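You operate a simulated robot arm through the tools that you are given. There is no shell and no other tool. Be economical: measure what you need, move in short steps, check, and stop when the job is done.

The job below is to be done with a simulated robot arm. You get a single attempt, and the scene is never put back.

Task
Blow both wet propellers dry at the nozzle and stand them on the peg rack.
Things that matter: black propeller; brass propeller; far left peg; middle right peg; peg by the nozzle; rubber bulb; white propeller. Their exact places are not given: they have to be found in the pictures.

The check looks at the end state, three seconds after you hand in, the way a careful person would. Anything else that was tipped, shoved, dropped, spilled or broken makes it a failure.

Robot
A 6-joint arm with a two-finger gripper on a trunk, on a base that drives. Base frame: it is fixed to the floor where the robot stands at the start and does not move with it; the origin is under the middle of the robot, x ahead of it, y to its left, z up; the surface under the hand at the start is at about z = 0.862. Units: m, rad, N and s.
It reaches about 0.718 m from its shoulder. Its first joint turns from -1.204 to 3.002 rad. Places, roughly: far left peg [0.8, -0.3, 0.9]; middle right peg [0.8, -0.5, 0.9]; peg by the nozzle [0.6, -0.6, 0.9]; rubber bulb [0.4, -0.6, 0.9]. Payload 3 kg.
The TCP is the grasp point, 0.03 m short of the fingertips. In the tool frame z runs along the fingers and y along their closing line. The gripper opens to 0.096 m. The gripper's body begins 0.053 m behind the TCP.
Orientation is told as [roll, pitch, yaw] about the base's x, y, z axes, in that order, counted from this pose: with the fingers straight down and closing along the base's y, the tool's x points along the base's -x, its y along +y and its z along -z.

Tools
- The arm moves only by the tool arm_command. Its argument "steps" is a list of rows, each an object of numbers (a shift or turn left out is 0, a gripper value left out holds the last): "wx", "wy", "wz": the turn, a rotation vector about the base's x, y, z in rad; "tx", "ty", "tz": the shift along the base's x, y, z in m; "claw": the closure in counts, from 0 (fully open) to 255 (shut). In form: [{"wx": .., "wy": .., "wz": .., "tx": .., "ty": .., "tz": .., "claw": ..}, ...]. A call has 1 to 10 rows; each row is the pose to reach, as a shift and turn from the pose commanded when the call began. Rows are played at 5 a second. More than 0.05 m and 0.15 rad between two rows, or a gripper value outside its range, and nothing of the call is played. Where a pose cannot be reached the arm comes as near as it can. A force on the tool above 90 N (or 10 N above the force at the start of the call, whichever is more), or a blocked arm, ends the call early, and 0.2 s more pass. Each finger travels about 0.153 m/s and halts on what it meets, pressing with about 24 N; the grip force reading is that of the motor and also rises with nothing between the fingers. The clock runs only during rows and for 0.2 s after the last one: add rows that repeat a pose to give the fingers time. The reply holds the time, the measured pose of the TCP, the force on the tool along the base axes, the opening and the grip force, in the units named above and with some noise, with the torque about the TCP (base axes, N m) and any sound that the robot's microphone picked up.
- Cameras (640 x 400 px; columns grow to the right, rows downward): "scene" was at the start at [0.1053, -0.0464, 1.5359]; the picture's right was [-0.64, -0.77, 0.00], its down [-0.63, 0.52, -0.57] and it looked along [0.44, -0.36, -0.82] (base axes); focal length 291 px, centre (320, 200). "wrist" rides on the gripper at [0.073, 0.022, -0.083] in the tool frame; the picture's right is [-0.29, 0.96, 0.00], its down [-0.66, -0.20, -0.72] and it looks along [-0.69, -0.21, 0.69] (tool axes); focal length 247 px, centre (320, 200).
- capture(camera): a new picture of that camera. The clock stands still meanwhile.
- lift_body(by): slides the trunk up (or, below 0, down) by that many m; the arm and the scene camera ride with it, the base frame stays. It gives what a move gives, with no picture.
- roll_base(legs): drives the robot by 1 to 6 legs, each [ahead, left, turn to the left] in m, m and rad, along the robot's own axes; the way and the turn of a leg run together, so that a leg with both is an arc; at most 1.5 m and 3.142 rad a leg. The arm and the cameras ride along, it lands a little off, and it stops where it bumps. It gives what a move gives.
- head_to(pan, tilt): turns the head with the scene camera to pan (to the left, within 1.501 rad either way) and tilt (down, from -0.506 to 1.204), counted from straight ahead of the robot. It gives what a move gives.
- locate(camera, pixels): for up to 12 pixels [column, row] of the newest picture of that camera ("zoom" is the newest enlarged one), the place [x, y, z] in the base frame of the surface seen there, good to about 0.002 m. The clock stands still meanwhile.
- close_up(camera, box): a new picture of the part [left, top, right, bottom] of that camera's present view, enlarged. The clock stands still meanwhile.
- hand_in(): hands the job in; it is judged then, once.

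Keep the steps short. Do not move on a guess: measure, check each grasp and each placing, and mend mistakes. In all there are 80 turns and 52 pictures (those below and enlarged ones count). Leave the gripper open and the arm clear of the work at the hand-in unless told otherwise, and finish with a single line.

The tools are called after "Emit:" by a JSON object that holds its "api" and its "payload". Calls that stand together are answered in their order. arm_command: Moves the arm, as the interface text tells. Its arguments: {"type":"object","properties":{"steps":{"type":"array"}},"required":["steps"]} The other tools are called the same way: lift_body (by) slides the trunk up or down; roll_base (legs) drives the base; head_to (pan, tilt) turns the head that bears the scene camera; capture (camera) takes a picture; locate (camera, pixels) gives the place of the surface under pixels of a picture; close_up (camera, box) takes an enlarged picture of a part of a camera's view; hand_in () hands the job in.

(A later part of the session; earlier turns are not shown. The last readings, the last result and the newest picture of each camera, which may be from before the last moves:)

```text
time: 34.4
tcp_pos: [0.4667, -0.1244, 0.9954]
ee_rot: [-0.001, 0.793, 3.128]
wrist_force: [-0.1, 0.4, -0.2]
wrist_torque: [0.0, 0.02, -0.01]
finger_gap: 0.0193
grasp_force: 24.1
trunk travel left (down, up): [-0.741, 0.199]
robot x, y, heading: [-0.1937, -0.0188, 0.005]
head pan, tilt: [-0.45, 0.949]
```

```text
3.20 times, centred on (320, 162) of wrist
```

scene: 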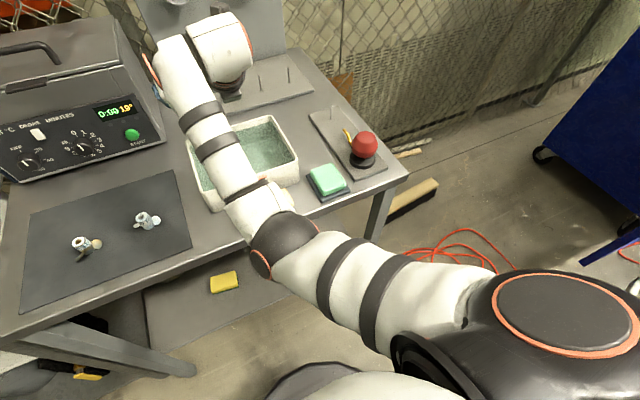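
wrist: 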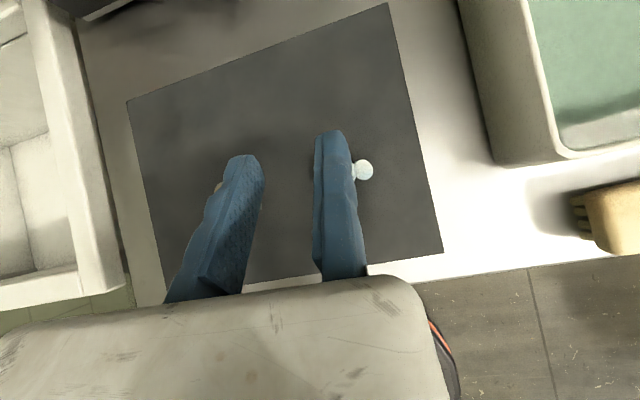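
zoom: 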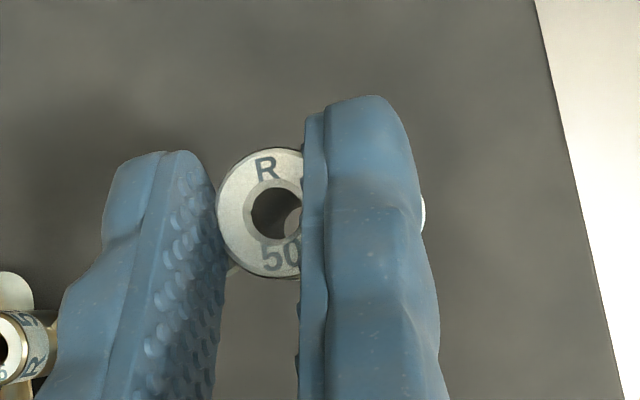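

Held upright. The hub centre is at TCP+(0.0127,+0.0085), with its bottom 0.0515 below the TCP. I'll raise the trunk 0.08 m, then drive right and forward to the nozzle peg.

Emit:
{"api": "lift_body", "payload": {"by": 0.08}}

Emit:
{"api": "roll_base", "payload": {"legs": [[0, -0.3, 0], [0.123, -0.161, 0]]}}

Emit:
{"api": "capture", "payload": {"camera": "wrist"}}

```text
time: 35.5
tcp_pos: [0.4661, -0.1237, 1.0748]
ee_rot: [0.0, 0.792, 3.13]
wrist_force: [-0.6, 0.0, 0.3]
wrist_torque: [0.01, 0.01, -0.02]
finger_gap: 0.0194
grasp_force: 24.2
trunk travel left (down, up): [-0.821, 0.119]
robot x, y, heading: [-0.1914, -0.0176, 0.01]
head pan, tilt: [-0.45, 0.949]
```

```text
time: 38.8
tcp_pos: [0.5908, -0.5842, 1.0757]
ee_rot: [-0.001, 0.794, 3.126]
wrist_force: [0.5, 0.7, -0.6]
wrist_torque: [-0.04, 0.01, 0.01]
finger_gap: 0.0191
grasp_force: 23.6
trunk travel left (down, up): [-0.821, 0.119]
robot x, y, heading: [-0.0654, -0.477, 0.001]
head pan, tilt: [-0.45, 0.949]
```

```text
21 pictures are left
```

wrist: 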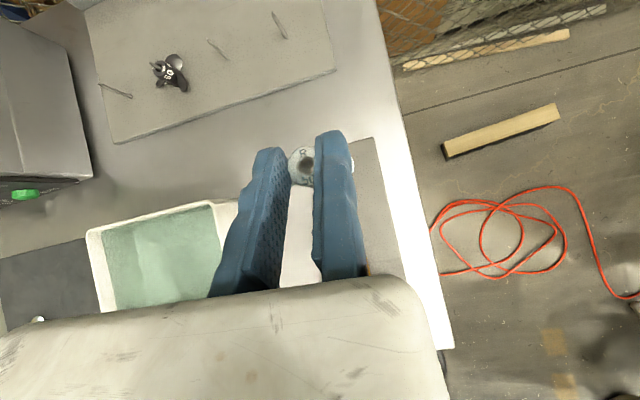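

Almost on target. I'll lower the trunk 0.08 m (hub bottom then 0.944, peg tip 0.918), adjust by (-1.5,-1.3) mm and look for the peg through the hole.

Emit:
{"api": "lift_body", "payload": {"by": -0.08}}

Emit:
{"api": "arm_command", "payload": {"steps": [{"tx": -0.0015, "ty": -0.0012, "tz": -0.01}, {"tx": -0.0015, "ty": -0.0012, "tz": -0.015}, {"tx": -0.0015, "ty": -0.0012, "tz": -0.015}]}}

Emit:
{"api": "close_up", "payload": {"camera": "wrist", "box": [240, 120, 380, 220]}}

```text
time: 39.9
tcp_pos: [0.5913, -0.5851, 0.9947]
ee_rot: [0.001, 0.793, 3.124]
wrist_force: [0.3, 0.0, -0.1]
wrist_torque: [0.02, -0.01, -0.02]
finger_gap: 0.0192
grasp_force: 23.8
trunk travel left (down, up): [-0.741, 0.199]
robot x, y, heading: [-0.0703, -0.4742, 0.002]
head pan, tilt: [-0.45, 0.949]
```

```text
time: 40.7
tcp_pos: [0.5895, -0.586, 0.9806]
ee_rot: [-0.003, 0.793, 3.126]
wrist_force: [-0.5, 0.3, -0.1]
wrist_torque: [0.01, 0.03, 0.0]
finger_gap: 0.0193
grasp_force: 23.6
trunk travel left (down, up): [-0.741, 0.199]
robot x, y, heading: [-0.0697, -0.4749, -0.002]
head pan, tilt: [-0.45, 0.949]
```

```text
4.00 times, centred on (310, 170) of wrist
```

zoom: 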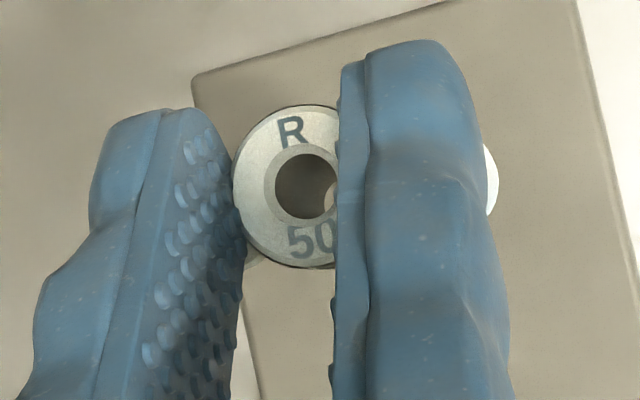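

I can't see the peg from this slant, so I'll measure the hub hole now to confirm its centre against the peg at (0.602,-0.577).

Emit:
{"api": "locate", "payload": {"camera": "zoom", "pixels": [[270, 187], [305, 150], [305, 223], [238, 190], [293, 110], [305, 264], [255, 130], [255, 245]]}}

Emit:
{"api": "close_up", "payload": {"camera": "scene", "box": [300, 60, 400, 135]}}

```text
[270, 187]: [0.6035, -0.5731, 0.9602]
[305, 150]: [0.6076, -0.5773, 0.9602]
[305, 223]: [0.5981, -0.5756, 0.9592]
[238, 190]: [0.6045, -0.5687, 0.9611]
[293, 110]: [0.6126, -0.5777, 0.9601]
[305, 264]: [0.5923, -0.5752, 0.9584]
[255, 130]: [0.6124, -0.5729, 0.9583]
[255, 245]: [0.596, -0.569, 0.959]
```

```text
5.33 times, centred on (350, 98) of scene
```

zoom: 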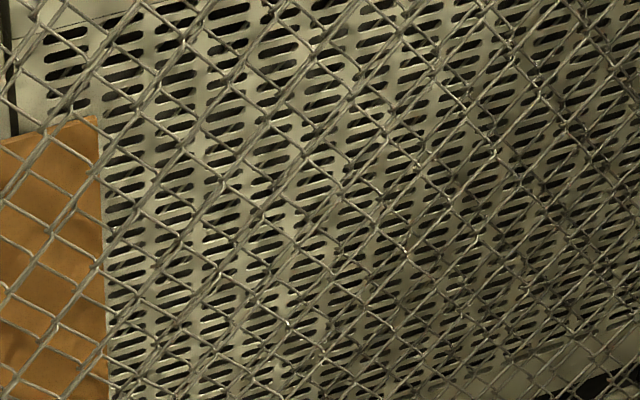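

The hub centre is (0.6025,-0.578), over the peg. I'll lower in small steps and watch the force.

Emit:
{"api": "arm_command", "payload": {"steps": [{"tz": -0.01}, {"tz": -0.018}, {"tz": -0.026}, {"tz": -0.034}, {"tz": -0.042}, {"tz": -0.048}, {"tz": -0.05}, {"tz": -0.05}]}}

Emit:
{"api": "close_up", "payload": {"camera": "wrist", "box": [240, 120, 380, 220]}}

```text
time: 42.5
tcp_pos: [0.5906, -0.5874, 0.9286]
ee_rot: [0.0, 0.792, 3.123]
wrist_force: [-0.1, 0.5, -0.2]
wrist_torque: [-0.01, -0.01, -0.01]
finger_gap: 0.0193
grasp_force: 24.3
trunk travel left (down, up): [-0.741, 0.199]
robot x, y, heading: [-0.0694, -0.4769, 0.0]
head pan, tilt: [-0.45, 0.949]
```

```text
4.00 times, centred on (310, 170) of wrist
```

zoom: 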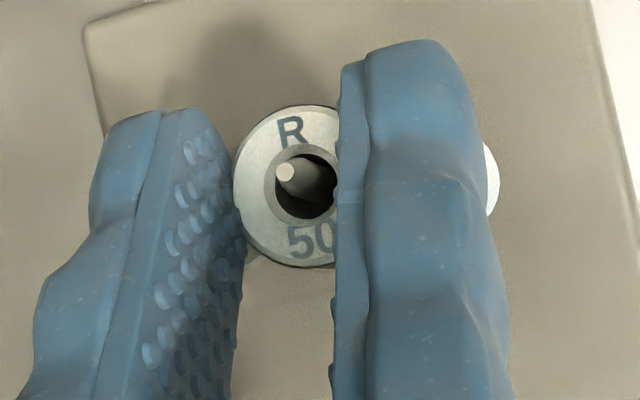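

The peg is through the hole with no force. I'll lower 2 mm more, open the moving finger, step the fixed finger 4 mm aside and rise.

Emit:
{"api": "arm_command", "payload": {"steps": [{"tz": -0.0015}, {"tz": -0.0015, "claw": 150}, {"tz": -0.0015, "claw": 80}, {"tz": -0.0015, "claw": 80}, {"tz": -0.0015, "ty": -0.004, "claw": 80}, {"tz": 0.02, "ty": -0.004, "claw": 80}, {"tz": 0.06, "ty": -0.004, "claw": 80}, {"tz": 0.09, "ty": -0.004, "claw": 80}, {"tz": 0.09, "ty": -0.004, "claw": 80}]}}

Emit:
{"api": "close_up", "payload": {"camera": "wrist", "box": [160, 100, 480, 300]}}

```text
time: 44.5
tcp_pos: [0.5913, -0.5888, 1.0187]
ee_rot: [-0.004, 0.792, 3.119]
wrist_force: [1.0, 0.1, -0.1]
wrist_torque: [0.02, 0.0, 0.01]
finger_gap: 0.0658
grasp_force: 0.0
trunk travel left (down, up): [-0.741, 0.199]
robot x, y, heading: [-0.0673, -0.4754, 0.001]
head pan, tilt: [-0.45, 0.949]
```

```text
2.00 times, centred on (320, 200) of wrist
```

zoom: 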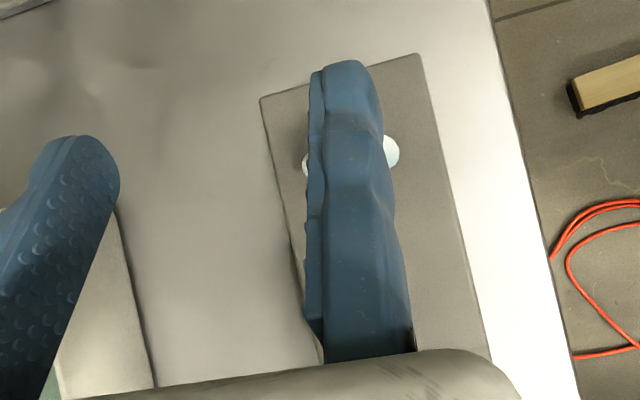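

The white propeller stayed on the peg. The bulb fits a sphere centred at (0.442,-0.577,0.925) with radius 26.5 mm. I'll drive back 0.149 m above it, shift y so that the fixed finger (face about 1 mm beyond the TCP) sits beside it, and look.

Emit:
{"api": "roll_base", "payload": {"legs": [[-0.149, 0, 0]]}}

Emit:
{"api": "arm_command", "payload": {"steps": [{"ty": -0.01}, {"ty": -0.018}, {"ty": -0.018, "tz": -0.02}, {"ty": -0.018, "tz": -0.02}]}}

Emit:
{"api": "close_up", "payload": {"camera": "wrist", "box": [160, 60, 480, 260]}}

```text
time: 45.9
tcp_pos: [0.4423, -0.5886, 1.0178]
ee_rot: [-0.003, 0.791, 3.119]
wrist_force: [-0.7, -0.4, 0.3]
wrist_torque: [0.0, 0.02, 0.01]
finger_gap: 0.0661
grasp_force: 0.0
trunk travel left (down, up): [-0.741, 0.199]
robot x, y, heading: [-0.2183, -0.4774, -0.003]
head pan, tilt: [-0.45, 0.949]
```

```text
time: 46.9
tcp_pos: [0.4463, -0.6046, 0.9987]
ee_rot: [-0.005, 0.79, 3.107]
wrist_force: [0.3, 0.0, 0.6]
wrist_torque: [0.02, 0.04, -0.01]
finger_gap: 0.066
grasp_force: 0.0
out of reach, approached as far as the arm can: row 2, 3, 4
trunk travel left (down, up): [-0.741, 0.199]
robot x, y, heading: [-0.2136, -0.4749, -0.002]
head pan, tilt: [-0.45, 0.949]
```

```text
2.00 times, centred on (320, 160) of wrist
```

zoom: 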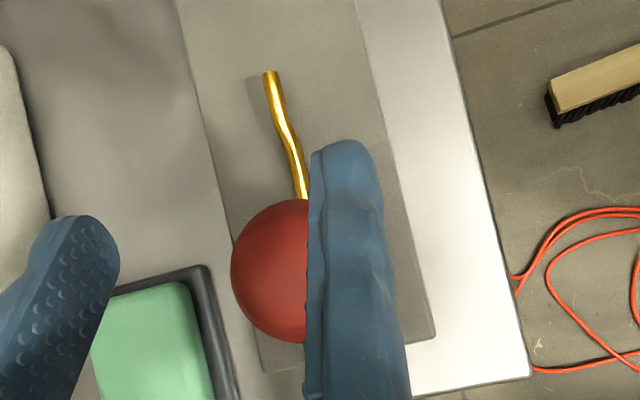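

I'll measure the bulb's outline and the sponge dish beside it before lowering.

Emit:
{"api": "locate", "payload": {"camera": "zoom", "pixels": [[240, 270], [270, 270], [290, 215], [280, 335], [210, 275], [235, 385], [180, 300], [100, 230], [310, 200], [375, 160], [305, 300], [265, 78]]}}

```text
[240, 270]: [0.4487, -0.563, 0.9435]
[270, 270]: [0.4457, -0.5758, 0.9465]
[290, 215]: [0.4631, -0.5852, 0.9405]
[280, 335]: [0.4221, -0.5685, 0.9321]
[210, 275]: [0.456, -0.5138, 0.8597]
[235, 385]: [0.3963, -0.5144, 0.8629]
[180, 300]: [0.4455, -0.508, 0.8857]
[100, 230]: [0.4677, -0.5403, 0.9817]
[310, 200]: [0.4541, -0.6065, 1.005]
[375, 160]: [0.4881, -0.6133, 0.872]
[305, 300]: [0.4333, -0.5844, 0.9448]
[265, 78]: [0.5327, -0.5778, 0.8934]
```

There is clearance on both sides: fixed face at -0.6065 against the bulb edge at -0.605, and the moving finger clears the dish at -0.514. I'll lower to z≈0.927.

Emit:
{"api": "arm_command", "payload": {"steps": [{"tz": -0.015}, {"tz": -0.03}, {"tz": -0.045}, {"tz": -0.06}, {"tz": -0.071}, {"tz": -0.071}]}}

Emit:
{"api": "close_up", "payload": {"camera": "wrist", "box": [160, 60, 480, 260]}}

```text
time: 48.3
tcp_pos: [0.4453, -0.6065, 0.9266]
ee_rot: [-0.004, 0.791, 3.118]
wrist_force: [0.2, -1.9, 0.3]
wrist_torque: [-0.04, 0.0, -0.02]
finger_gap: 0.066
grasp_force: 0.0
trunk travel left (down, up): [-0.741, 0.199]
robot x, y, heading: [-0.2143, -0.4786, -0.002]
head pan, tilt: [-0.45, 0.949]
```

```text
2.00 times, centred on (320, 160) of wrist
```

zoom: 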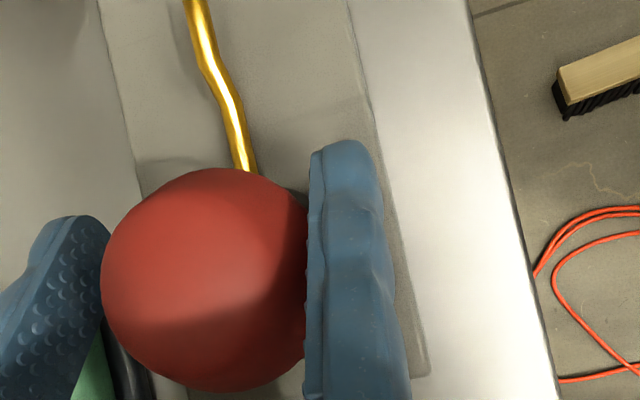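

The bulb sits squarely between the fingers. I'll squeeze, and listen.

Emit:
{"api": "arm_command", "payload": {"steps": [{"claw": 120}, {"claw": 150}, {"claw": 200}, {"claw": 255}, {"claw": 255}, {"claw": 255}, {"claw": 120}, {"claw": 90}, {"claw": 90}]}}

```text
time: 50.3
tcp_pos: [0.4458, -0.6072, 0.9281]
ee_rot: [-0.004, 0.792, 3.115]
wrist_force: [-0.4, -2.1, 0.0]
wrist_torque: [-0.02, 0.01, -0.01]
finger_gap: 0.0623
grasp_force: 0.1
trunk travel left (down, up): [-0.741, 0.199]
robot x, y, heading: [-0.2134, -0.4796, 0.001]
head pan, tilt: [-0.45, 0.949]
```

No sound was reported. I'll squeeze and hold, to read how far it compresses.

Emit:
{"api": "arm_command", "payload": {"steps": [{"claw": 255}, {"claw": 255}, {"claw": 255}, {"claw": 255}, {"claw": 255}]}}

Emit:
{"api": "close_up", "payload": {"camera": "wrist", "box": [100, 0, 480, 260]}}

```text
time: 51.5
tcp_pos: [0.4448, -0.6064, 0.9268]
ee_rot: [-0.004, 0.791, 3.119]
wrist_force: [0.0, 0.4, 1.2]
wrist_torque: [0.06, 0.01, -0.01]
finger_gap: 0.0558
grasp_force: 44.5
trunk travel left (down, up): [-0.741, 0.199]
robot x, y, heading: [-0.2168, -0.4781, 0.001]
head pan, tilt: [-0.45, 0.949]
```

```text
1.54 times, centred on (290, 130) of wrist
```

zoom: 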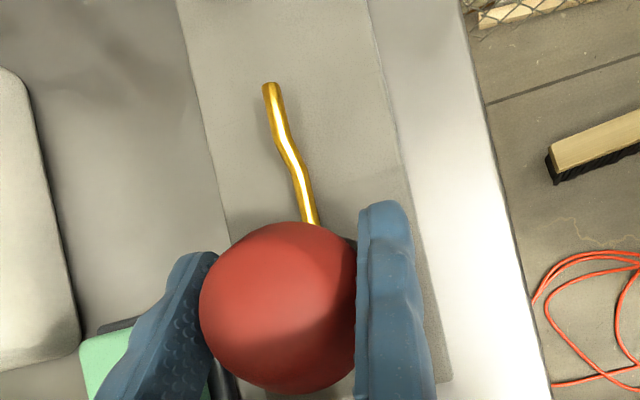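

The bulb doesn't give sideways (gap 55.8 mm at 44 N), so it probably works by pressing down. I'll regrip 6 mm higher and press down in small steps while holding it, watching force and sound.

Emit:
{"api": "arm_command", "payload": {"steps": [{"claw": 100}, {"claw": 100, "tz": 0.003}, {"claw": 100, "tz": 0.006}, {"claw": 255, "tz": 0.006}, {"claw": 255, "tz": 0.006}, {"claw": 255, "tz": 0.003}, {"claw": 255, "tz": 0.0}, {"claw": 255, "tz": -0.003}, {"claw": 255, "tz": -0.006}, {"claw": 255, "tz": -0.006}]}}

```text
time: 53.7
tcp_pos: [0.4459, -0.6043, 0.9219]
ee_rot: [-0.004, 0.791, 3.117]
wrist_force: [5.4, -4.1, 3.9]
wrist_torque: [0.0, -0.47, -0.23]
finger_gap: 0.0559
grasp_force: 45.0
trunk travel left (down, up): [-0.741, 0.199]
robot x, y, heading: [-0.2196, -0.4765, 0.001]
head pan, tilt: [-0.45, 0.949]
```

Little resistance. I'll check whether the bulb went down or slipped.

Emit:
{"api": "close_up", "payload": {"camera": "wrist", "box": [160, 60, 480, 260]}}

Emit:
{"api": "locate", "payload": {"camera": "zoom", "pixels": [[205, 280], [180, 240], [240, 230], [205, 330], [130, 270], [215, 180], [220, 130], [200, 60]]}}

```text
2.00 times, centred on (320, 160) of wrist
```

zoom: 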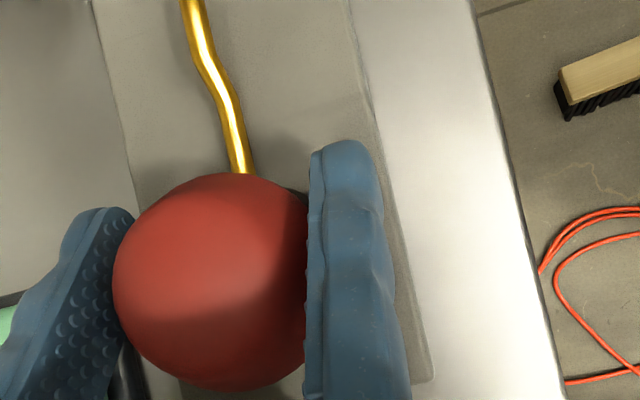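

```text
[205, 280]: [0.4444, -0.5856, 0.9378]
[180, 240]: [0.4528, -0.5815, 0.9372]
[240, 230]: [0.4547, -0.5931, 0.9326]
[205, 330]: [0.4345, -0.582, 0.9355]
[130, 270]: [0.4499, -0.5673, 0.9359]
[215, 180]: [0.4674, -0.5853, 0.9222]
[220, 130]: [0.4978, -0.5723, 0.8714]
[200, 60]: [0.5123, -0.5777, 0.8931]
```

The bulb's top sank from 0.948 to 0.938, so pressing down is the mechanism. I'll pump with quicker strokes while holding it.

Emit:
{"api": "arm_command", "payload": {"steps": [{"tz": 0.012}, {"tz": 0.012}, {"tz": -0.002}, {"tz": -0.002}, {"tz": 0.012}, {"tz": 0.012}, {"tz": -0.002}, {"tz": -0.002}]}}

```text
time: 55.5
tcp_pos: [0.4452, -0.6066, 0.9187]
ee_rot: [-0.004, 0.792, 3.116]
wrist_force: [6.3, -6.6, 5.9]
wrist_torque: [-0.03, -0.03, -0.16]
finger_gap: 0.056
grasp_force: 45.0
trunk travel left (down, up): [-0.741, 0.199]
robot x, y, heading: [-0.2175, -0.4758, 0.002]
head pan, tilt: [-0.45, 0.949]
```

Still no sound, and the fingertips limit the depth here. I'll let go, rise, close the fingers and press on the bulb's top instead. I'll back the base 0.02 m for this.

Emit:
{"api": "arm_command", "payload": {"steps": [{"tz": 0.01, "claw": 255}, {"tz": 0.01, "claw": 100}, {"tz": 0.01, "claw": 85}, {"tz": 0.04, "claw": 80}, {"tz": 0.08, "claw": 80}, {"tz": 0.085, "ty": 0.014, "claw": 255}, {"tz": 0.085, "ty": 0.0285, "claw": 255}, {"tz": 0.085, "ty": 0.0285, "claw": 255}]}}

Emit:
{"api": "roll_base", "payload": {"legs": [[-0.015, 0, 0]]}}

Emit:
{"api": "close_up", "payload": {"camera": "wrist", "box": [160, 60, 480, 260]}}

```text
time: 57.3
tcp_pos: [0.4466, -0.5776, 1.0056]
ee_rot: [-0.004, 0.79, 3.116]
wrist_force: [-0.2, 0.0, 0.3]
wrist_torque: [-0.01, 0.0, 0.0]
finger_gap: 0.0
grasp_force: 24.3
trunk travel left (down, up): [-0.741, 0.199]
robot x, y, heading: [-0.2171, -0.4768, 0.002]
head pan, tilt: [-0.45, 0.949]
```

```text
time: 58.1
tcp_pos: [0.4329, -0.5771, 1.0046]
ee_rot: [-0.004, 0.788, 3.118]
wrist_force: [-0.1, 0.3, 0.1]
wrist_torque: [0.0, 0.02, 0.0]
finger_gap: 0.0
grasp_force: 24.4
trunk travel left (down, up): [-0.741, 0.199]
robot x, y, heading: [-0.2309, -0.4788, 0.001]
head pan, tilt: [-0.45, 0.949]
```

```text
2.00 times, centred on (320, 160) of wrist
```

zoom: 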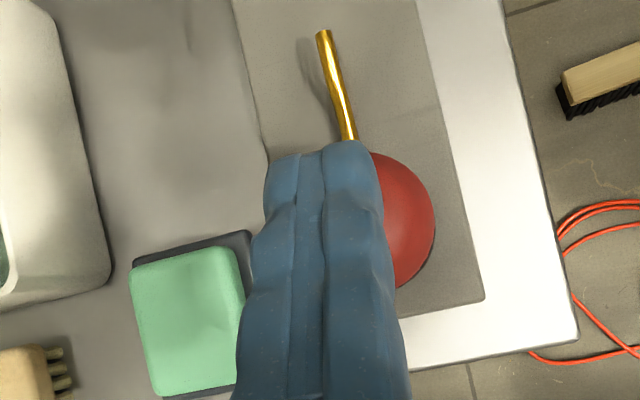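

The closed fingers are over the bulb (the sideways offset in the picture is parallax). I'll press down in steps to about 20 mm past contact.

Emit:
{"api": "arm_command", "payload": {"steps": [{"tz": -0.015}, {"tz": -0.025}, {"tz": -0.032}, {"tz": -0.038}, {"tz": -0.044}, {"tz": -0.048}, {"tz": -0.048}]}}

```text
time: 59.7
tcp_pos: [0.432, -0.5773, 0.9612]
ee_rot: [-0.001, 0.799, 3.117]
wrist_force: [1.6, -1.4, 12.2]
wrist_torque: [-0.02, -0.24, -0.04]
finger_gap: 0.0061
grasp_force: 33.8
trunk travel left (down, up): [-0.741, 0.199]
robot x, y, heading: [-0.2335, -0.4802, 0.001]
head pan, tilt: [-0.45, 0.949]
```

The force is 12 N at about 16 mm of travel, still silent. I'll press a little further.

Emit:
{"api": "arm_command", "payload": {"steps": [{"tz": -0.005}, {"tz": -0.01}, {"tz": -0.015}, {"tz": -0.015}]}}

Emit:
{"api": "close_up", "payload": {"camera": "wrist", "box": [160, 0, 480, 260]}}

```text
time: 60.7
tcp_pos: [0.4299, -0.5782, 0.9596]
ee_rot: [-0.005, 0.827, 3.114]
wrist_force: [14.4, -7.0, 49.4]
wrist_torque: [-0.26, -1.13, -0.16]
finger_gap: 0.0059
grasp_force: 32.7
trunk travel left (down, up): [-0.741, 0.199]
robot x, y, heading: [-0.2348, -0.4801, 0.002]
head pan, tilt: [-0.45, 0.949]
```

```text
1.54 times, centred on (320, 130) of wrist
```

zoom: 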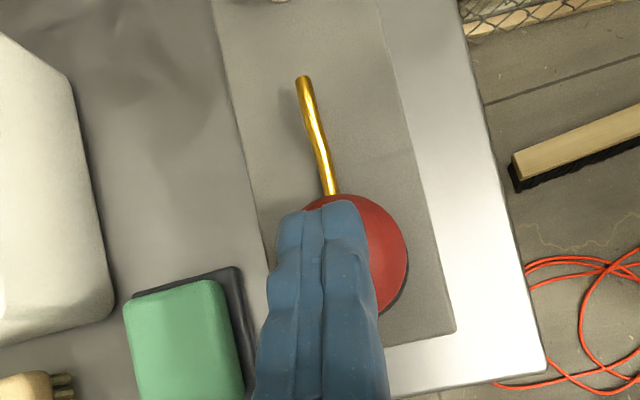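

The bulb bottoms out after about 16 mm (49 N), and still no sound. I'll rise and pump several full strokes, staying short of the hard stop.

Emit:
{"api": "arm_command", "payload": {"steps": [{"tz": 0.018}, {"tz": 0.036}, {"tz": 0.036}, {"tz": 0.012}, {"tz": 0.012}, {"tz": 0.036}, {"tz": 0.036}, {"tz": 0.012}, {"tz": 0.012}, {"tz": 0.036}]}}

Emit:
{"api": "arm_command", "payload": {"steps": [{"tz": 0.0}, {"tz": -0.025}, {"tz": -0.025}, {"tz": 0.0}, {"tz": 0.0}, {"tz": -0.025}, {"tz": -0.025}, {"tz": 0.02}, {"tz": 0.05}, {"tz": 0.05}]}}

```text
time: 62.9
tcp_pos: [0.4317, -0.5771, 0.9773]
ee_rot: [-0.001, 0.785, 3.119]
wrist_force: [-1.0, -0.3, 0.1]
wrist_torque: [0.01, 0.0, 0.0]
finger_gap: 0.0
grasp_force: 33.2
trunk travel left (down, up): [-0.741, 0.199]
robot x, y, heading: [-0.2302, -0.4797, -0.005]
head pan, tilt: [-0.45, 0.949]
```

```text
time: 65.1
tcp_pos: [0.4303, -0.5763, 1.0281]
ee_rot: [-0.003, 0.788, 3.118]
wrist_force: [-0.2, -0.1, -0.8]
wrist_torque: [0.0, 0.05, 0.03]
finger_gap: 0.0
grasp_force: 33.5
trunk travel left (down, up): [-0.741, 0.199]
robot x, y, heading: [-0.2326, -0.4779, 0.001]
head pan, tilt: [-0.45, 0.949]
```

Now I'll check the propeller: drive 0.08 m forward so the wrist camera sees it in front of the fingertips, and zoom in.

Emit:
{"api": "roll_base", "payload": {"legs": [[0.08, 0, 0]]}}

Emit:
{"api": "close_up", "payload": {"camera": "wrist", "box": [270, 40, 390, 130]}}

```text
time: 66.2
tcp_pos: [0.5098, -0.5756, 1.0287]
ee_rot: [-0.004, 0.791, 3.119]
wrist_force: [0.6, -0.3, -0.2]
wrist_torque: [0.0, 0.0, 0.01]
finger_gap: 0.0002
grasp_force: 33.0
trunk travel left (down, up): [-0.741, 0.199]
robot x, y, heading: [-0.1521, -0.4812, 0.003]
head pan, tilt: [-0.45, 0.949]
```

```text
4.44 times, centred on (330, 85) of wrist
```

zoom: 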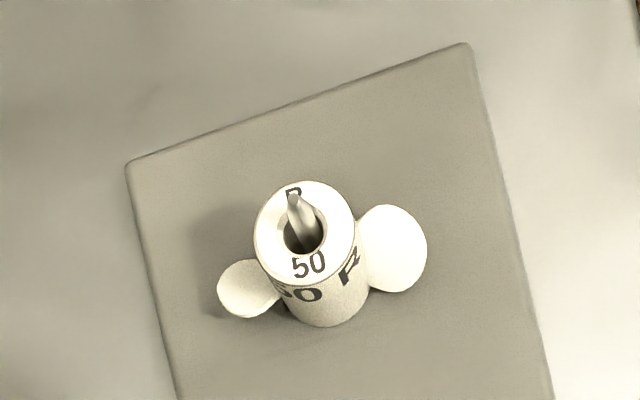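

The blue wet tint is gone: the hub is now cream and the lettering pure black, so the white one is dry and stands straight on the peg. I'll measure its hub, then open the fingers and move over it to pick it up again.

Emit:
{"api": "locate", "payload": {"camera": "zoom", "pixels": [[259, 240], [350, 235], [305, 185], [305, 282], [295, 197], [245, 290], [400, 250]]}}

Emit:
{"api": "roll_base", "payload": {"legs": [[0.08, 0, 0]]}}

Emit:
{"api": "arm_command", "payload": {"steps": [{"claw": 80, "ty": -0.007}, {"claw": 80, "ty": -0.0135}, {"claw": 80, "ty": -0.0135, "tz": -0.03}, {"claw": 80, "ty": -0.0135, "tz": -0.045}, {"claw": 80, "ty": -0.0135, "tz": -0.045}]}}

```text
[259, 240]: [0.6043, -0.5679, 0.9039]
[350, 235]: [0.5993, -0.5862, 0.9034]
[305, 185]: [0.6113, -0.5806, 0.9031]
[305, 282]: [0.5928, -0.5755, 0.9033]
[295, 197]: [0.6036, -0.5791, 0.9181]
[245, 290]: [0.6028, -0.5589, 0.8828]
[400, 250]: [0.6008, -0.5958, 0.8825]
```

```text
time: 67.2
tcp_pos: [0.5889, -0.5767, 1.0299]
ee_rot: [-0.003, 0.791, 3.118]
wrist_force: [-0.1, 1.1, -0.1]
wrist_torque: [-0.01, -0.03, -0.05]
finger_gap: 0.0001
grasp_force: 33.4
trunk travel left (down, up): [-0.741, 0.199]
robot x, y, heading: [-0.0712, -0.4778, 0.004]
head pan, tilt: [-0.45, 0.949]
```

```text
time: 68.4
tcp_pos: [0.5867, -0.5911, 0.9848]
ee_rot: [-0.003, 0.791, 3.118]
wrist_force: [0.3, 0.1, -0.6]
wrist_torque: [0.04, -0.01, 0.0]
finger_gap: 0.0659
grasp_force: 0.1
trunk travel left (down, up): [-0.741, 0.199]
robot x, y, heading: [-0.073, -0.4755, 0.002]
head pan, tilt: [-0.45, 0.949]
```

Hub centre (0.602,-0.577), top 0.9033. I'll shift x by +0.0025 and y by +0.002, lower to z=0.921, and close.

Emit:
{"api": "arm_command", "payload": {"steps": [{"tx": 0.0025, "ty": 0.002}, {"tx": 0.0025, "ty": 0.002, "tz": -0.03}, {"tx": 0.0025, "ty": 0.002, "tz": -0.05}, {"tx": 0.0025, "ty": 0.002, "tz": -0.064}, {"tx": 0.0025, "ty": 0.002, "tz": -0.064}, {"tx": 0.0025, "ty": 0.002, "tz": -0.064, "claw": 180}, {"tx": 0.0025, "ty": 0.002, "tz": -0.064, "claw": 255}, {"tx": 0.0025, "ty": 0.002, "tz": -0.064, "claw": 255}, {"tx": 0.0025, "ty": 0.002, "tz": -0.064, "claw": 255}]}}

Emit:
{"api": "close_up", "payload": {"camera": "wrist", "box": [240, 120, 380, 220]}}

Emit:
{"api": "locate", "payload": {"camera": "zoom", "pixels": [[238, 187], [270, 187], [293, 112], [305, 262], [255, 130], [255, 245], [285, 175]]}}

```text
time: 70.4
tcp_pos: [0.5925, -0.588, 0.9189]
ee_rot: [-0.003, 0.79, 3.118]
wrist_force: [-0.2, 0.3, -0.1]
wrist_torque: [0.01, 0.0, -0.01]
finger_gap: 0.019
grasp_force: 24.0
trunk travel left (down, up): [-0.741, 0.199]
robot x, y, heading: [-0.0776, -0.479, 0.002]
head pan, tilt: [-0.45, 0.949]
```

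```text
4.00 times, centred on (310, 170) of wrist
```

zoom: 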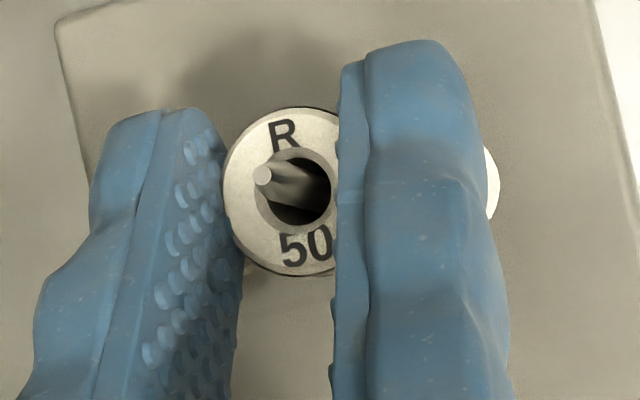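

```text
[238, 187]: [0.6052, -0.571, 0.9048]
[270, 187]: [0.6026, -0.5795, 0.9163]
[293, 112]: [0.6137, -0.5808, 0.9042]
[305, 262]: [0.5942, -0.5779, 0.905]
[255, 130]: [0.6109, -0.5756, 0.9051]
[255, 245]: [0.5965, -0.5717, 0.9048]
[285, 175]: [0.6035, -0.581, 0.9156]
```

Gripped again; the hub is at TCP+(0.0125,+0.009), top 14.5 mm below the TCP. I'll lift off the peg with the arm and trunk, then drive to a spot in front of the middle right peg, staying short of the bench shelf and legs.

Emit:
{"api": "arm_command", "payload": {"steps": [{"tz": 0.015}, {"tz": 0.03}, {"tz": 0.045}, {"tz": 0.065}, {"tz": 0.065}]}}

Emit:
{"api": "lift_body", "payload": {"by": 0.07}}

Emit:
{"api": "roll_base", "payload": {"legs": [[0, 0.17, 0], [0.1, 0, 0], [0.07, 0, 0]]}}

Emit:
{"api": "capture", "payload": {"camera": "wrist"}}

```text
time: 71.6
tcp_pos: [0.5921, -0.5889, 0.9857]
ee_rot: [-0.002, 0.79, 3.117]
wrist_force: [0.4, 0.1, 0.0]
wrist_torque: [0.01, -0.02, 0.01]
finger_gap: 0.0194
grasp_force: 24.5
trunk travel left (down, up): [-0.741, 0.199]
robot x, y, heading: [-0.0758, -0.4763, 0.001]
head pan, tilt: [-0.45, 0.949]
```

```text
time: 72.7
tcp_pos: [0.5925, -0.5897, 1.0549]
ee_rot: [-0.003, 0.79, 3.116]
wrist_force: [1.2, -0.4, 0.6]
wrist_torque: [-0.02, 0.0, 0.02]
finger_gap: 0.019
grasp_force: 24.2
trunk travel left (down, up): [-0.811, 0.129]
robot x, y, heading: [-0.0704, -0.4753, 0.003]
head pan, tilt: [-0.45, 0.949]
```

```text
time: 75.5
tcp_pos: [0.7582, -0.4191, 1.056]
ee_rot: [-0.005, 0.793, 3.122]
wrist_force: [-0.6, 0.5, -0.5]
wrist_torque: [-0.02, -0.02, 0.0]
finger_gap: 0.0192
grasp_force: 24.1
trunk travel left (down, up): [-0.811, 0.129]
robot x, y, heading: [0.096, -0.3123, 0.001]
head pan, tilt: [-0.45, 0.949]
```

```text
8 pictures are left
```

wrist: 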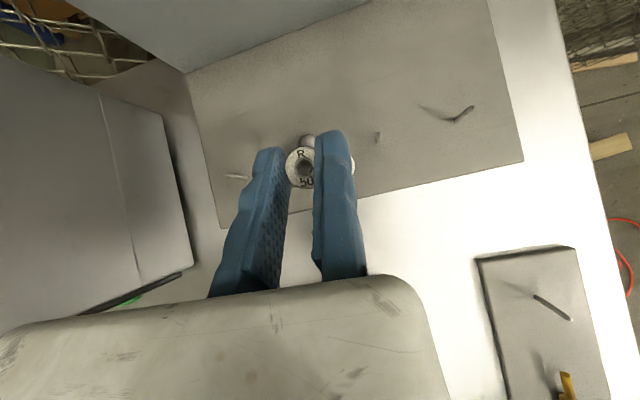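

Only 8 pictures remain, so I'll lean on measurements. I'll locate the peg tips and the held hub in this picture.

Emit:
{"api": "locate", "payload": {"camera": "wrist", "pixels": [[377, 134], [377, 141], [455, 121], [471, 108], [230, 176], [247, 178], [287, 166], [302, 147], [304, 187], [309, 137]]}}

```text
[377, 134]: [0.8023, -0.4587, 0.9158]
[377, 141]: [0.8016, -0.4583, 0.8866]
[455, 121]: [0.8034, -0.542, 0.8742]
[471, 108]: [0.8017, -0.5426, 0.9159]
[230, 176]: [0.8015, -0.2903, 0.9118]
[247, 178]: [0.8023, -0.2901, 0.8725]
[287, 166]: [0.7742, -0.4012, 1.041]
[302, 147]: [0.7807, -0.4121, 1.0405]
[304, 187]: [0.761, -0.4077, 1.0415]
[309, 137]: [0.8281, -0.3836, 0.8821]
```

The peg is at (0.802,-0.4575) and the hub centre at (0.771,-0.410). I'll shift the arm by (+0.031,-0.0475), then lower the trunk 0.07 m (the hub bottom stays above the peg tip).

Emit:
{"api": "arm_command", "payload": {"steps": [{"tx": 0.01, "ty": -0.016}, {"tx": 0.02, "ty": -0.032}, {"tx": 0.0312, "ty": -0.0475}, {"tx": 0.0312, "ty": -0.0475}]}}

Emit:
{"api": "lift_body", "payload": {"by": -0.07}}

```text
time: 76.5
tcp_pos: [0.7908, -0.4639, 1.0555]
ee_rot: [-0.003, 0.792, 3.117]
wrist_force: [-0.4, -0.9, -0.6]
wrist_torque: [0.0, -0.02, 0.05]
finger_gap: 0.0188
grasp_force: 24.7
trunk travel left (down, up): [-0.811, 0.129]
robot x, y, heading: [0.0932, -0.3089, 0.001]
head pan, tilt: [-0.45, 0.949]
```

```text
time: 77.6
tcp_pos: [0.7899, -0.4634, 0.9855]
ee_rot: [-0.004, 0.79, 3.116]
wrist_force: [0.1, 0.1, -0.1]
wrist_torque: [-0.03, 0.0, 0.0]
finger_gap: 0.0194
grasp_force: 24.6
trunk travel left (down, up): [-0.741, 0.199]
robot x, y, heading: [0.0966, -0.3102, 0.004]
head pan, tilt: [-0.45, 0.949]
```

I'll correct by (-0.8,-2.5) mm and lower gently to TCP z≈0.92, watching for any contact force.

Emit:
{"api": "arm_command", "payload": {"steps": [{"tx": -0.0008, "ty": -0.0025}, {"tx": -0.0008, "ty": -0.0025, "tz": -0.01}, {"tx": -0.0008, "ty": -0.0025, "tz": -0.02}, {"tx": -0.0008, "ty": -0.0025, "tz": -0.03}, {"tx": -0.0008, "ty": -0.0025, "tz": -0.04}, {"tx": -0.0008, "ty": -0.0025, "tz": -0.05}, {"tx": -0.0008, "ty": -0.0025, "tz": -0.06}, {"tx": -0.0008, "ty": -0.0025, "tz": -0.0645}, {"tx": -0.0008, "ty": -0.0025, "tz": -0.0645}]}}

Emit:
{"api": "close_up", "payload": {"camera": "wrist", "box": [240, 120, 380, 220]}}

```text
time: 79.6
tcp_pos: [0.7895, -0.467, 0.9193]
ee_rot: [-0.005, 0.791, 3.116]
wrist_force: [1.1, 0.5, 0.2]
wrist_torque: [0.03, -0.05, -0.02]
finger_gap: 0.019
grasp_force: 24.2
trunk travel left (down, up): [-0.741, 0.199]
robot x, y, heading: [0.0908, -0.3118, 0.009]
head pan, tilt: [-0.45, 0.949]
```

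```text
4.00 times, centred on (310, 170) of wrist
```

zoom: 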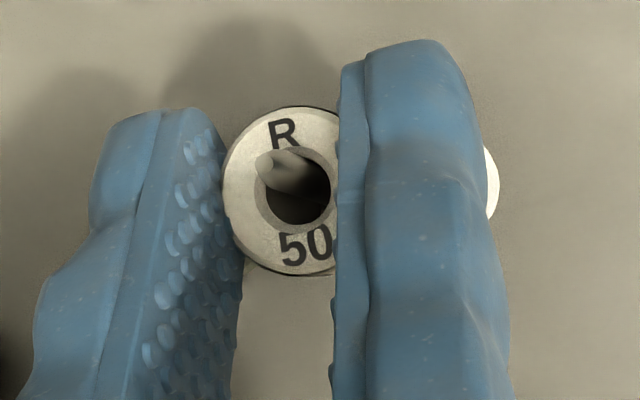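

The peg is in the hole. I'll open only to about 35 mm (to stay away from the black propeller), step the fixed finger aside and rise.

Emit:
{"api": "arm_command", "payload": {"steps": [{"tz": -0.0005, "claw": 190}, {"tz": -0.0005, "claw": 163}, {"tz": -0.0005, "claw": 163}, {"tz": -0.0005, "ty": -0.004, "claw": 163}, {"tz": 0.02, "ty": -0.004, "claw": 163}, {"tz": 0.06, "ty": -0.004, "claw": 163}, {"tz": 0.08, "ty": -0.004, "claw": 163}, {"tz": 0.08, "ty": -0.004, "claw": 163}]}}

Emit:
{"api": "lift_body", "payload": {"by": 0.08}}

Emit:
{"api": "roll_base", "payload": {"legs": [[-0.28, 0, 0]]}}

Emit:
{"api": "capture", "payload": {"camera": "wrist"}}

```text
time: 81.4
tcp_pos: [0.7913, -0.4695, 1.001]
ee_rot: [-0.007, 0.791, 3.105]
wrist_force: [-0.8, 0.5, 0.8]
wrist_torque: [0.0, 0.03, 0.01]
finger_gap: 0.0348
grasp_force: 0.0
trunk travel left (down, up): [-0.741, 0.199]
robot x, y, heading: [0.0946, -0.3092, 0.005]
head pan, tilt: [-0.45, 0.949]
```

```text
time: 82.5
tcp_pos: [0.7905, -0.4696, 1.0801]
ee_rot: [-0.005, 0.791, 3.106]
wrist_force: [-0.3, 0.5, 0.3]
wrist_torque: [-0.02, 0.01, -0.01]
finger_gap: 0.0348
grasp_force: 0.1
trunk travel left (down, up): [-0.821, 0.119]
robot x, y, heading: [0.0947, -0.3061, 0.003]
head pan, tilt: [-0.45, 0.949]
```

```text
time: 84.5
tcp_pos: [0.509, -0.4725, 1.0813]
ee_rot: [-0.005, 0.791, 3.106]
wrist_force: [-0.3, 0.0, -0.1]
wrist_torque: [0.0, 0.0, 0.0]
finger_gap: 0.0348
grasp_force: 0.0
trunk travel left (down, up): [-0.821, 0.119]
robot x, y, heading: [-0.1871, -0.3102, 0.001]
head pan, tilt: [-0.45, 0.949]
```

```text
6 pictures are left
```

wrist: 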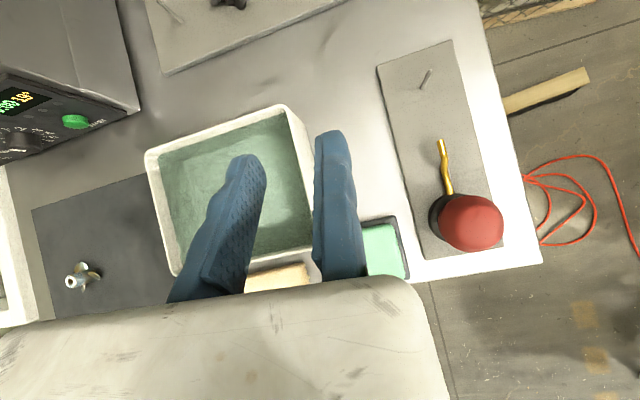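

I'll locate the brass hub in this picture for a fresh value, then drive back 0.05 m and left 0.457 m, so the hand sits above it at 1.08.

Emit:
{"api": "locate", "payload": {"camera": "wrist", "pixels": [[71, 276], [71, 288], [66, 282], [77, 281], [72, 282]]}}

Emit:
{"api": "roll_base", "payload": {"legs": [[-0.05, 0.1, 0], [0, 0.357, 0]]}}

Emit:
{"api": "arm_command", "payload": {"steps": [{"claw": 100}, {"claw": 100, "tz": -0.02}, {"claw": 100, "tz": -0.02}]}}

Emit:
{"api": "lift_body", "payload": {"by": -0.08}}

```text
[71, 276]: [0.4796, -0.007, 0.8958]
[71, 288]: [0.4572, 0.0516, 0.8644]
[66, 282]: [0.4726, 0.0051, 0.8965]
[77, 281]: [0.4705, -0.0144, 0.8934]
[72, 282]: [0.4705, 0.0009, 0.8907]
```

```text
time: 87.6
tcp_pos: [0.4564, -0.0102, 1.0803]
ee_rot: [-0.006, 0.791, 3.109]
wrist_force: [-0.3, 0.2, 0.5]
wrist_torque: [0.04, -0.02, 0.02]
finger_gap: 0.0349
grasp_force: 0.1
trunk travel left (down, up): [-0.821, 0.119]
robot x, y, heading: [-0.2409, 0.1529, 0.006]
head pan, tilt: [-0.45, 0.949]
```

```text
time: 88.4
tcp_pos: [0.4571, -0.0095, 1.0634]
ee_rot: [-0.006, 0.79, 3.111]
wrist_force: [-0.2, 0.1, 0.4]
wrist_torque: [-0.02, 0.0, 0.01]
finger_gap: 0.0582
grasp_force: 0.0
trunk travel left (down, up): [-0.821, 0.119]
robot x, y, heading: [-0.2407, 0.1479, 0.007]
head pan, tilt: [-0.45, 0.949]
```

```text
time: 89.6
tcp_pos: [0.4579, -0.0083, 0.9818]
ee_rot: [-0.005, 0.79, 3.11]
wrist_force: [0.1, -0.2, 0.2]
wrist_torque: [-0.01, 0.02, 0.01]
finger_gap: 0.0584
grasp_force: 0.1
trunk travel left (down, up): [-0.741, 0.199]
robot x, y, heading: [-0.2428, 0.147, 0.011]
head pan, tilt: [-0.45, 0.949]
```

The hub centre is about (0.472,-0.0035). I'll shift by (+0.002,-0.0075), go down to z≈0.945 (fingertips still above the hub), and check with a picture.

Emit:
{"api": "arm_command", "payload": {"steps": [{"tx": 0.002, "ty": -0.0075}, {"tx": 0.002, "ty": -0.0075, "tz": -0.02}, {"tx": 0.002, "ty": -0.0075, "tz": -0.037}, {"tx": 0.002, "ty": -0.0075, "tz": -0.037}]}}

Emit:
{"api": "close_up", "payload": {"camera": "wrist", "box": [220, 100, 420, 225]}}

Emit:
{"api": "locate", "payload": {"camera": "zoom", "pixels": [[240, 220], [250, 190], [250, 250], [306, 150], [306, 200], [270, 160], [270, 270], [230, 210], [220, 230], [280, 220], [290, 160], [290, 280]]}}

```text
time: 90.6
tcp_pos: [0.4606, -0.0154, 0.9425]
ee_rot: [-0.006, 0.79, 3.112]
wrist_force: [0.4, -0.4, -0.4]
wrist_torque: [0.05, 0.01, 0.0]
finger_gap: 0.0588
grasp_force: 0.1
trunk travel left (down, up): [-0.741, 0.199]
robot x, y, heading: [-0.2397, 0.1485, 0.003]
head pan, tilt: [-0.45, 0.949]
```

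```text
3.20 times, centred on (320, 162) of wrist
```

zoom: 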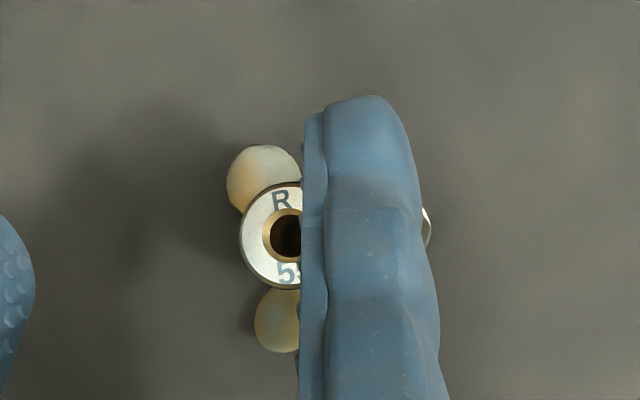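

```text
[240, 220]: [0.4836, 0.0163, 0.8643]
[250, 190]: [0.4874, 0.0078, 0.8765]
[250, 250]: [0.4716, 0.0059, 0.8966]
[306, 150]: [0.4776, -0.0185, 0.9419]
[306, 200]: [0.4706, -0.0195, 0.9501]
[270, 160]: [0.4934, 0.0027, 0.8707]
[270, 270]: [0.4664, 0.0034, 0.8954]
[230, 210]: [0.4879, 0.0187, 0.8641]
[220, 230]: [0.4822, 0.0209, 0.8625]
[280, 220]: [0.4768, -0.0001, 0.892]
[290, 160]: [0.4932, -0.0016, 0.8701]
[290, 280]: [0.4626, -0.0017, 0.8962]
```

The geometry matches: hub centre (0.4715,-0.0035), fixed finger 5 mm clear of it, blades below the fingertips. I'll lower to z≈0.915 with a small correction and close.

Emit:
{"api": "arm_command", "payload": {"steps": [{"tx": -0.0015, "ty": 0.0025}, {"tx": -0.0015, "ty": 0.0025, "tz": -0.015}, {"tx": -0.0015, "ty": 0.0025, "tz": -0.0275}, {"tx": -0.0015, "ty": 0.0025, "tz": -0.0275}, {"tx": -0.0015, "ty": 0.0025, "tz": -0.0275, "claw": 180}, {"tx": -0.0015, "ty": 0.0025, "tz": -0.0275, "claw": 255}, {"tx": -0.0015, "ty": 0.0025, "tz": -0.0275, "claw": 255}, {"tx": -0.0015, "ty": 0.0025, "tz": -0.0275, "claw": 255}]}}

Emit:
{"api": "arm_command", "payload": {"steps": [{"tz": 0.02}, {"tz": 0.05}, {"tz": 0.08}, {"tz": 0.08}]}}

Emit:
{"api": "lift_body", "payload": {"by": 0.07}}

Emit:
{"api": "close_up", "payload": {"camera": "wrist", "box": [240, 120, 380, 220]}}

Emit:
{"api": "locate", "payload": {"camera": "zoom", "pixels": [[238, 187], [232, 187], [270, 187], [293, 112], [305, 262], [255, 130], [255, 245], [290, 120], [300, 255]]}}

```text
time: 92.4
tcp_pos: [0.4567, -0.0132, 0.9173]
ee_rot: [-0.007, 0.791, 3.111]
wrist_force: [0.7, 0.5, 2.1]
wrist_torque: [0.06, -0.05, 0.03]
finger_gap: 0.0202
grasp_force: 23.8
trunk travel left (down, up): [-0.741, 0.199]
robot x, y, heading: [-0.2413, 0.1496, 0.009]
head pan, tilt: [-0.45, 0.949]
```

```text
time: 93.4
tcp_pos: [0.458, -0.0145, 0.9971]
ee_rot: [-0.007, 0.787, 3.105]
wrist_force: [0.3, 0.9, -0.3]
wrist_torque: [-0.04, 0.0, 0.0]
finger_gap: 0.0201
grasp_force: 24.1
trunk travel left (down, up): [-0.741, 0.199]
robot x, y, heading: [-0.2373, 0.1502, 0.01]
head pan, tilt: [-0.45, 0.949]
```

```text
time: 94.5
tcp_pos: [0.4577, -0.0146, 1.0665]
ee_rot: [-0.01, 0.791, 3.104]
wrist_force: [0.1, 0.3, -0.1]
wrist_torque: [-0.02, -0.01, 0.02]
finger_gap: 0.0198
grasp_force: 24.0
trunk travel left (down, up): [-0.811, 0.129]
robot x, y, heading: [-0.2427, 0.1499, 0.007]
head pan, tilt: [-0.45, 0.949]
```

```text
4.00 times, centred on (310, 170) of wrist
```

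zoom: 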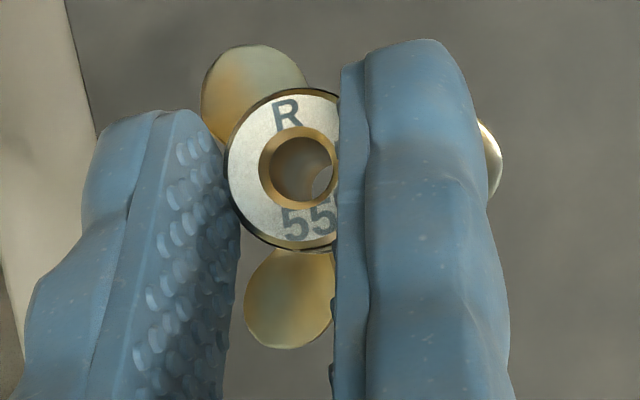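

```text
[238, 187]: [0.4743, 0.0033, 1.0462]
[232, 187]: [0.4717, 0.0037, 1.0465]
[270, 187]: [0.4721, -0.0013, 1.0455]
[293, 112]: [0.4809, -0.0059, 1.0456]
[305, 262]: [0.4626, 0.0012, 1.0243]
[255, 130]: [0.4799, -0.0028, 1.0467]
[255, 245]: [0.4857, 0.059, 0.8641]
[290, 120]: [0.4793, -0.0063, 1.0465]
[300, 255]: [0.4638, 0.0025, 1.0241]
```

The brass is held (gap 20 mm): hub at TCP+(0.0155,+0.0089), top 20 mm below the TCP. I'll drive right 0.571 m and ahead 0.129 m to the nozzle peg at height.

Emit:
{"api": "roll_base", "payload": {"legs": [[0, -0.4, 0], [0.129, -0.171, 0]]}}

Emit:
{"api": "lift_body", "payload": {"by": -0.07}}

```text
time: 98.2
tcp_pos: [0.5954, -0.5736, 1.0662]
ee_rot: [-0.006, 0.791, 3.108]
wrist_force: [-0.5, 1.5, -1.2]
wrist_torque: [-0.01, 0.03, 0.03]
finger_gap: 0.02
grasp_force: 23.9
trunk travel left (down, up): [-0.811, 0.129]
robot x, y, heading: [-0.1043, -0.4127, 0.01]
head pan, tilt: [-0.45, 0.949]
```

```text
time: 99.3
tcp_pos: [0.5961, -0.5732, 0.9964]
ee_rot: [-0.008, 0.792, 3.107]
wrist_force: [-0.6, -0.3, -0.5]
wrist_torque: [-0.02, 0.0, 0.0]
finger_gap: 0.0198
grasp_force: 24.1
trunk travel left (down, up): [-0.741, 0.199]
robot x, y, heading: [-0.1053, -0.41, 0.009]
head pan, tilt: [-0.45, 0.949]
```

I need (-0.0092,-0.0126). I'll apply that at this height and read the position again.

Emit:
{"api": "arm_command", "payload": {"steps": [{"tx": -0.005, "ty": -0.006}, {"tx": -0.0092, "ty": -0.0126}, {"tx": -0.0092, "ty": -0.0126}, {"tx": -0.0092, "ty": -0.0126}]}}

Emit:
{"api": "arm_command", "payload": {"steps": [{"tz": -0.007}, {"tz": -0.012}, {"tz": -0.012}]}}

```text
time: 100.3
tcp_pos: [0.5904, -0.5792, 0.9959]
ee_rot: [-0.01, 0.787, 3.097]
wrist_force: [-0.3, 0.2, -1.7]
wrist_torque: [-0.05, 0.0, 0.01]
finger_gap: 0.0198
grasp_force: 24.2
out of reach, approached as far as the arm can: row 2, 3, 4
trunk travel left (down, up): [-0.741, 0.199]
robot x, y, heading: [-0.1069, -0.4147, 0.009]
head pan, tilt: [-0.45, 0.949]
```

```text
time: 101.1
tcp_pos: [0.5907, -0.5769, 0.9828]
ee_rot: [-0.008, 0.788, 3.101]
wrist_force: [0.3, -0.5, -0.3]
wrist_torque: [0.01, -0.05, -0.01]
finger_gap: 0.0201
grasp_force: 24.0
trunk travel left (down, up): [-0.741, 0.199]
robot x, y, heading: [-0.1055, -0.4137, 0.009]
head pan, tilt: [-0.45, 0.949]
```

The arm is at a limit sideways, so I'll use the base for the last bit: right 0.009 m and back 0.004 m (the hub bottom is 13 mm above the peg tip).

Emit:
{"api": "roll_base", "payload": {"legs": [[-0.004, -0.009, 0]]}}

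Emit:
{"api": "arm_command", "payload": {"steps": [{"tz": 0.0}, {"tz": 0.0}]}}

```text
time: 101.8
tcp_pos: [0.5879, -0.5869, 0.9833]
ee_rot: [-0.006, 0.788, 3.104]
wrist_force: [-0.1, 0.2, -1.1]
wrist_torque: [-0.02, 0.04, 0.0]
finger_gap: 0.02
grasp_force: 23.7
trunk travel left (down, up): [-0.741, 0.199]
robot x, y, heading: [-0.109, -0.4221, 0.008]
head pan, tilt: [-0.45, 0.949]
```

```text
time: 102.4
tcp_pos: [0.5874, -0.5865, 0.984]
ee_rot: [-0.009, 0.79, 3.1]
wrist_force: [0.5, 0.2, -1.6]
wrist_torque: [-0.03, 0.02, -0.02]
finger_gap: 0.0201
grasp_force: 23.7
trunk travel left (down, up): [-0.741, 0.199]
robot x, y, heading: [-0.1068, -0.4248, 0.015]
head pan, tilt: [-0.45, 0.949]
```

The hub is at (0.603,-0.578), within 1.5 mm of the peg. I'll lower by steps to z≈0.928.

Emit:
{"api": "arm_command", "payload": {"steps": [{"tz": -0.01}, {"tz": -0.02}, {"tz": -0.03}, {"tz": -0.04}, {"tz": -0.05}, {"tz": -0.055}, {"tz": -0.055}]}}

```text
time: 104.0
tcp_pos: [0.5877, -0.5861, 0.9266]
ee_rot: [-0.007, 0.789, 3.101]
wrist_force: [0.2, -0.4, -1.1]
wrist_torque: [0.0, -0.01, 0.01]
finger_gap: 0.0199
grasp_force: 23.5
trunk travel left (down, up): [-0.741, 0.199]
robot x, y, heading: [-0.1087, -0.4211, 0.014]
head pan, tilt: [-0.45, 0.949]
```

No contact force at seat height, so it must be on the peg. I'll lower 1 mm, open, step aside and rise.

Emit:
{"api": "arm_command", "payload": {"steps": [{"tz": -0.001}, {"tz": -0.001, "claw": 150}, {"tz": -0.001, "claw": 80}, {"tz": -0.001, "claw": 80}, {"tz": -0.001, "ty": -0.003, "claw": 80}, {"tz": 0.02, "ty": -0.003, "claw": 80}, {"tz": 0.06, "ty": -0.003, "claw": 80}, {"tz": 0.08, "ty": -0.003, "claw": 80}, {"tz": 0.08, "ty": -0.003, "claw": 80}]}}

Emit:
{"api": "roll_base", "payload": {"legs": [[-0.09, 0, 0]]}}

Emit:
{"api": "capture", "payload": {"camera": "wrist"}}

```text
time: 106.0
tcp_pos: [0.5865, -0.5905, 1.0091]
ee_rot: [-0.01, 0.789, 3.089]
wrist_force: [-0.2, 0.7, 0.5]
wrist_torque: [-0.03, 0.02, -0.01]
finger_gap: 0.0661
grasp_force: 0.0
trunk travel left (down, up): [-0.741, 0.199]
robot x, y, heading: [-0.1076, -0.4184, 0.011]
head pan, tilt: [-0.45, 0.949]
```

```text
time: 107.1
tcp_pos: [0.4933, -0.5912, 1.0086]
ee_rot: [-0.012, 0.789, 3.091]
wrist_force: [-0.3, 0.1, 1.0]
wrist_torque: [-0.01, 0.01, -0.03]
finger_gap: 0.0657
grasp_force: 0.2
trunk travel left (down, up): [-0.741, 0.199]
robot x, y, heading: [-0.203, -0.4228, 0.007]
head pan, tilt: [-0.45, 0.949]
```

```text
3 pictures are left
```

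wrist: 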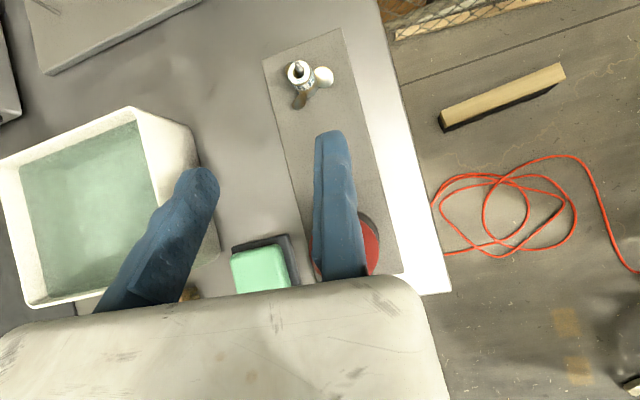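

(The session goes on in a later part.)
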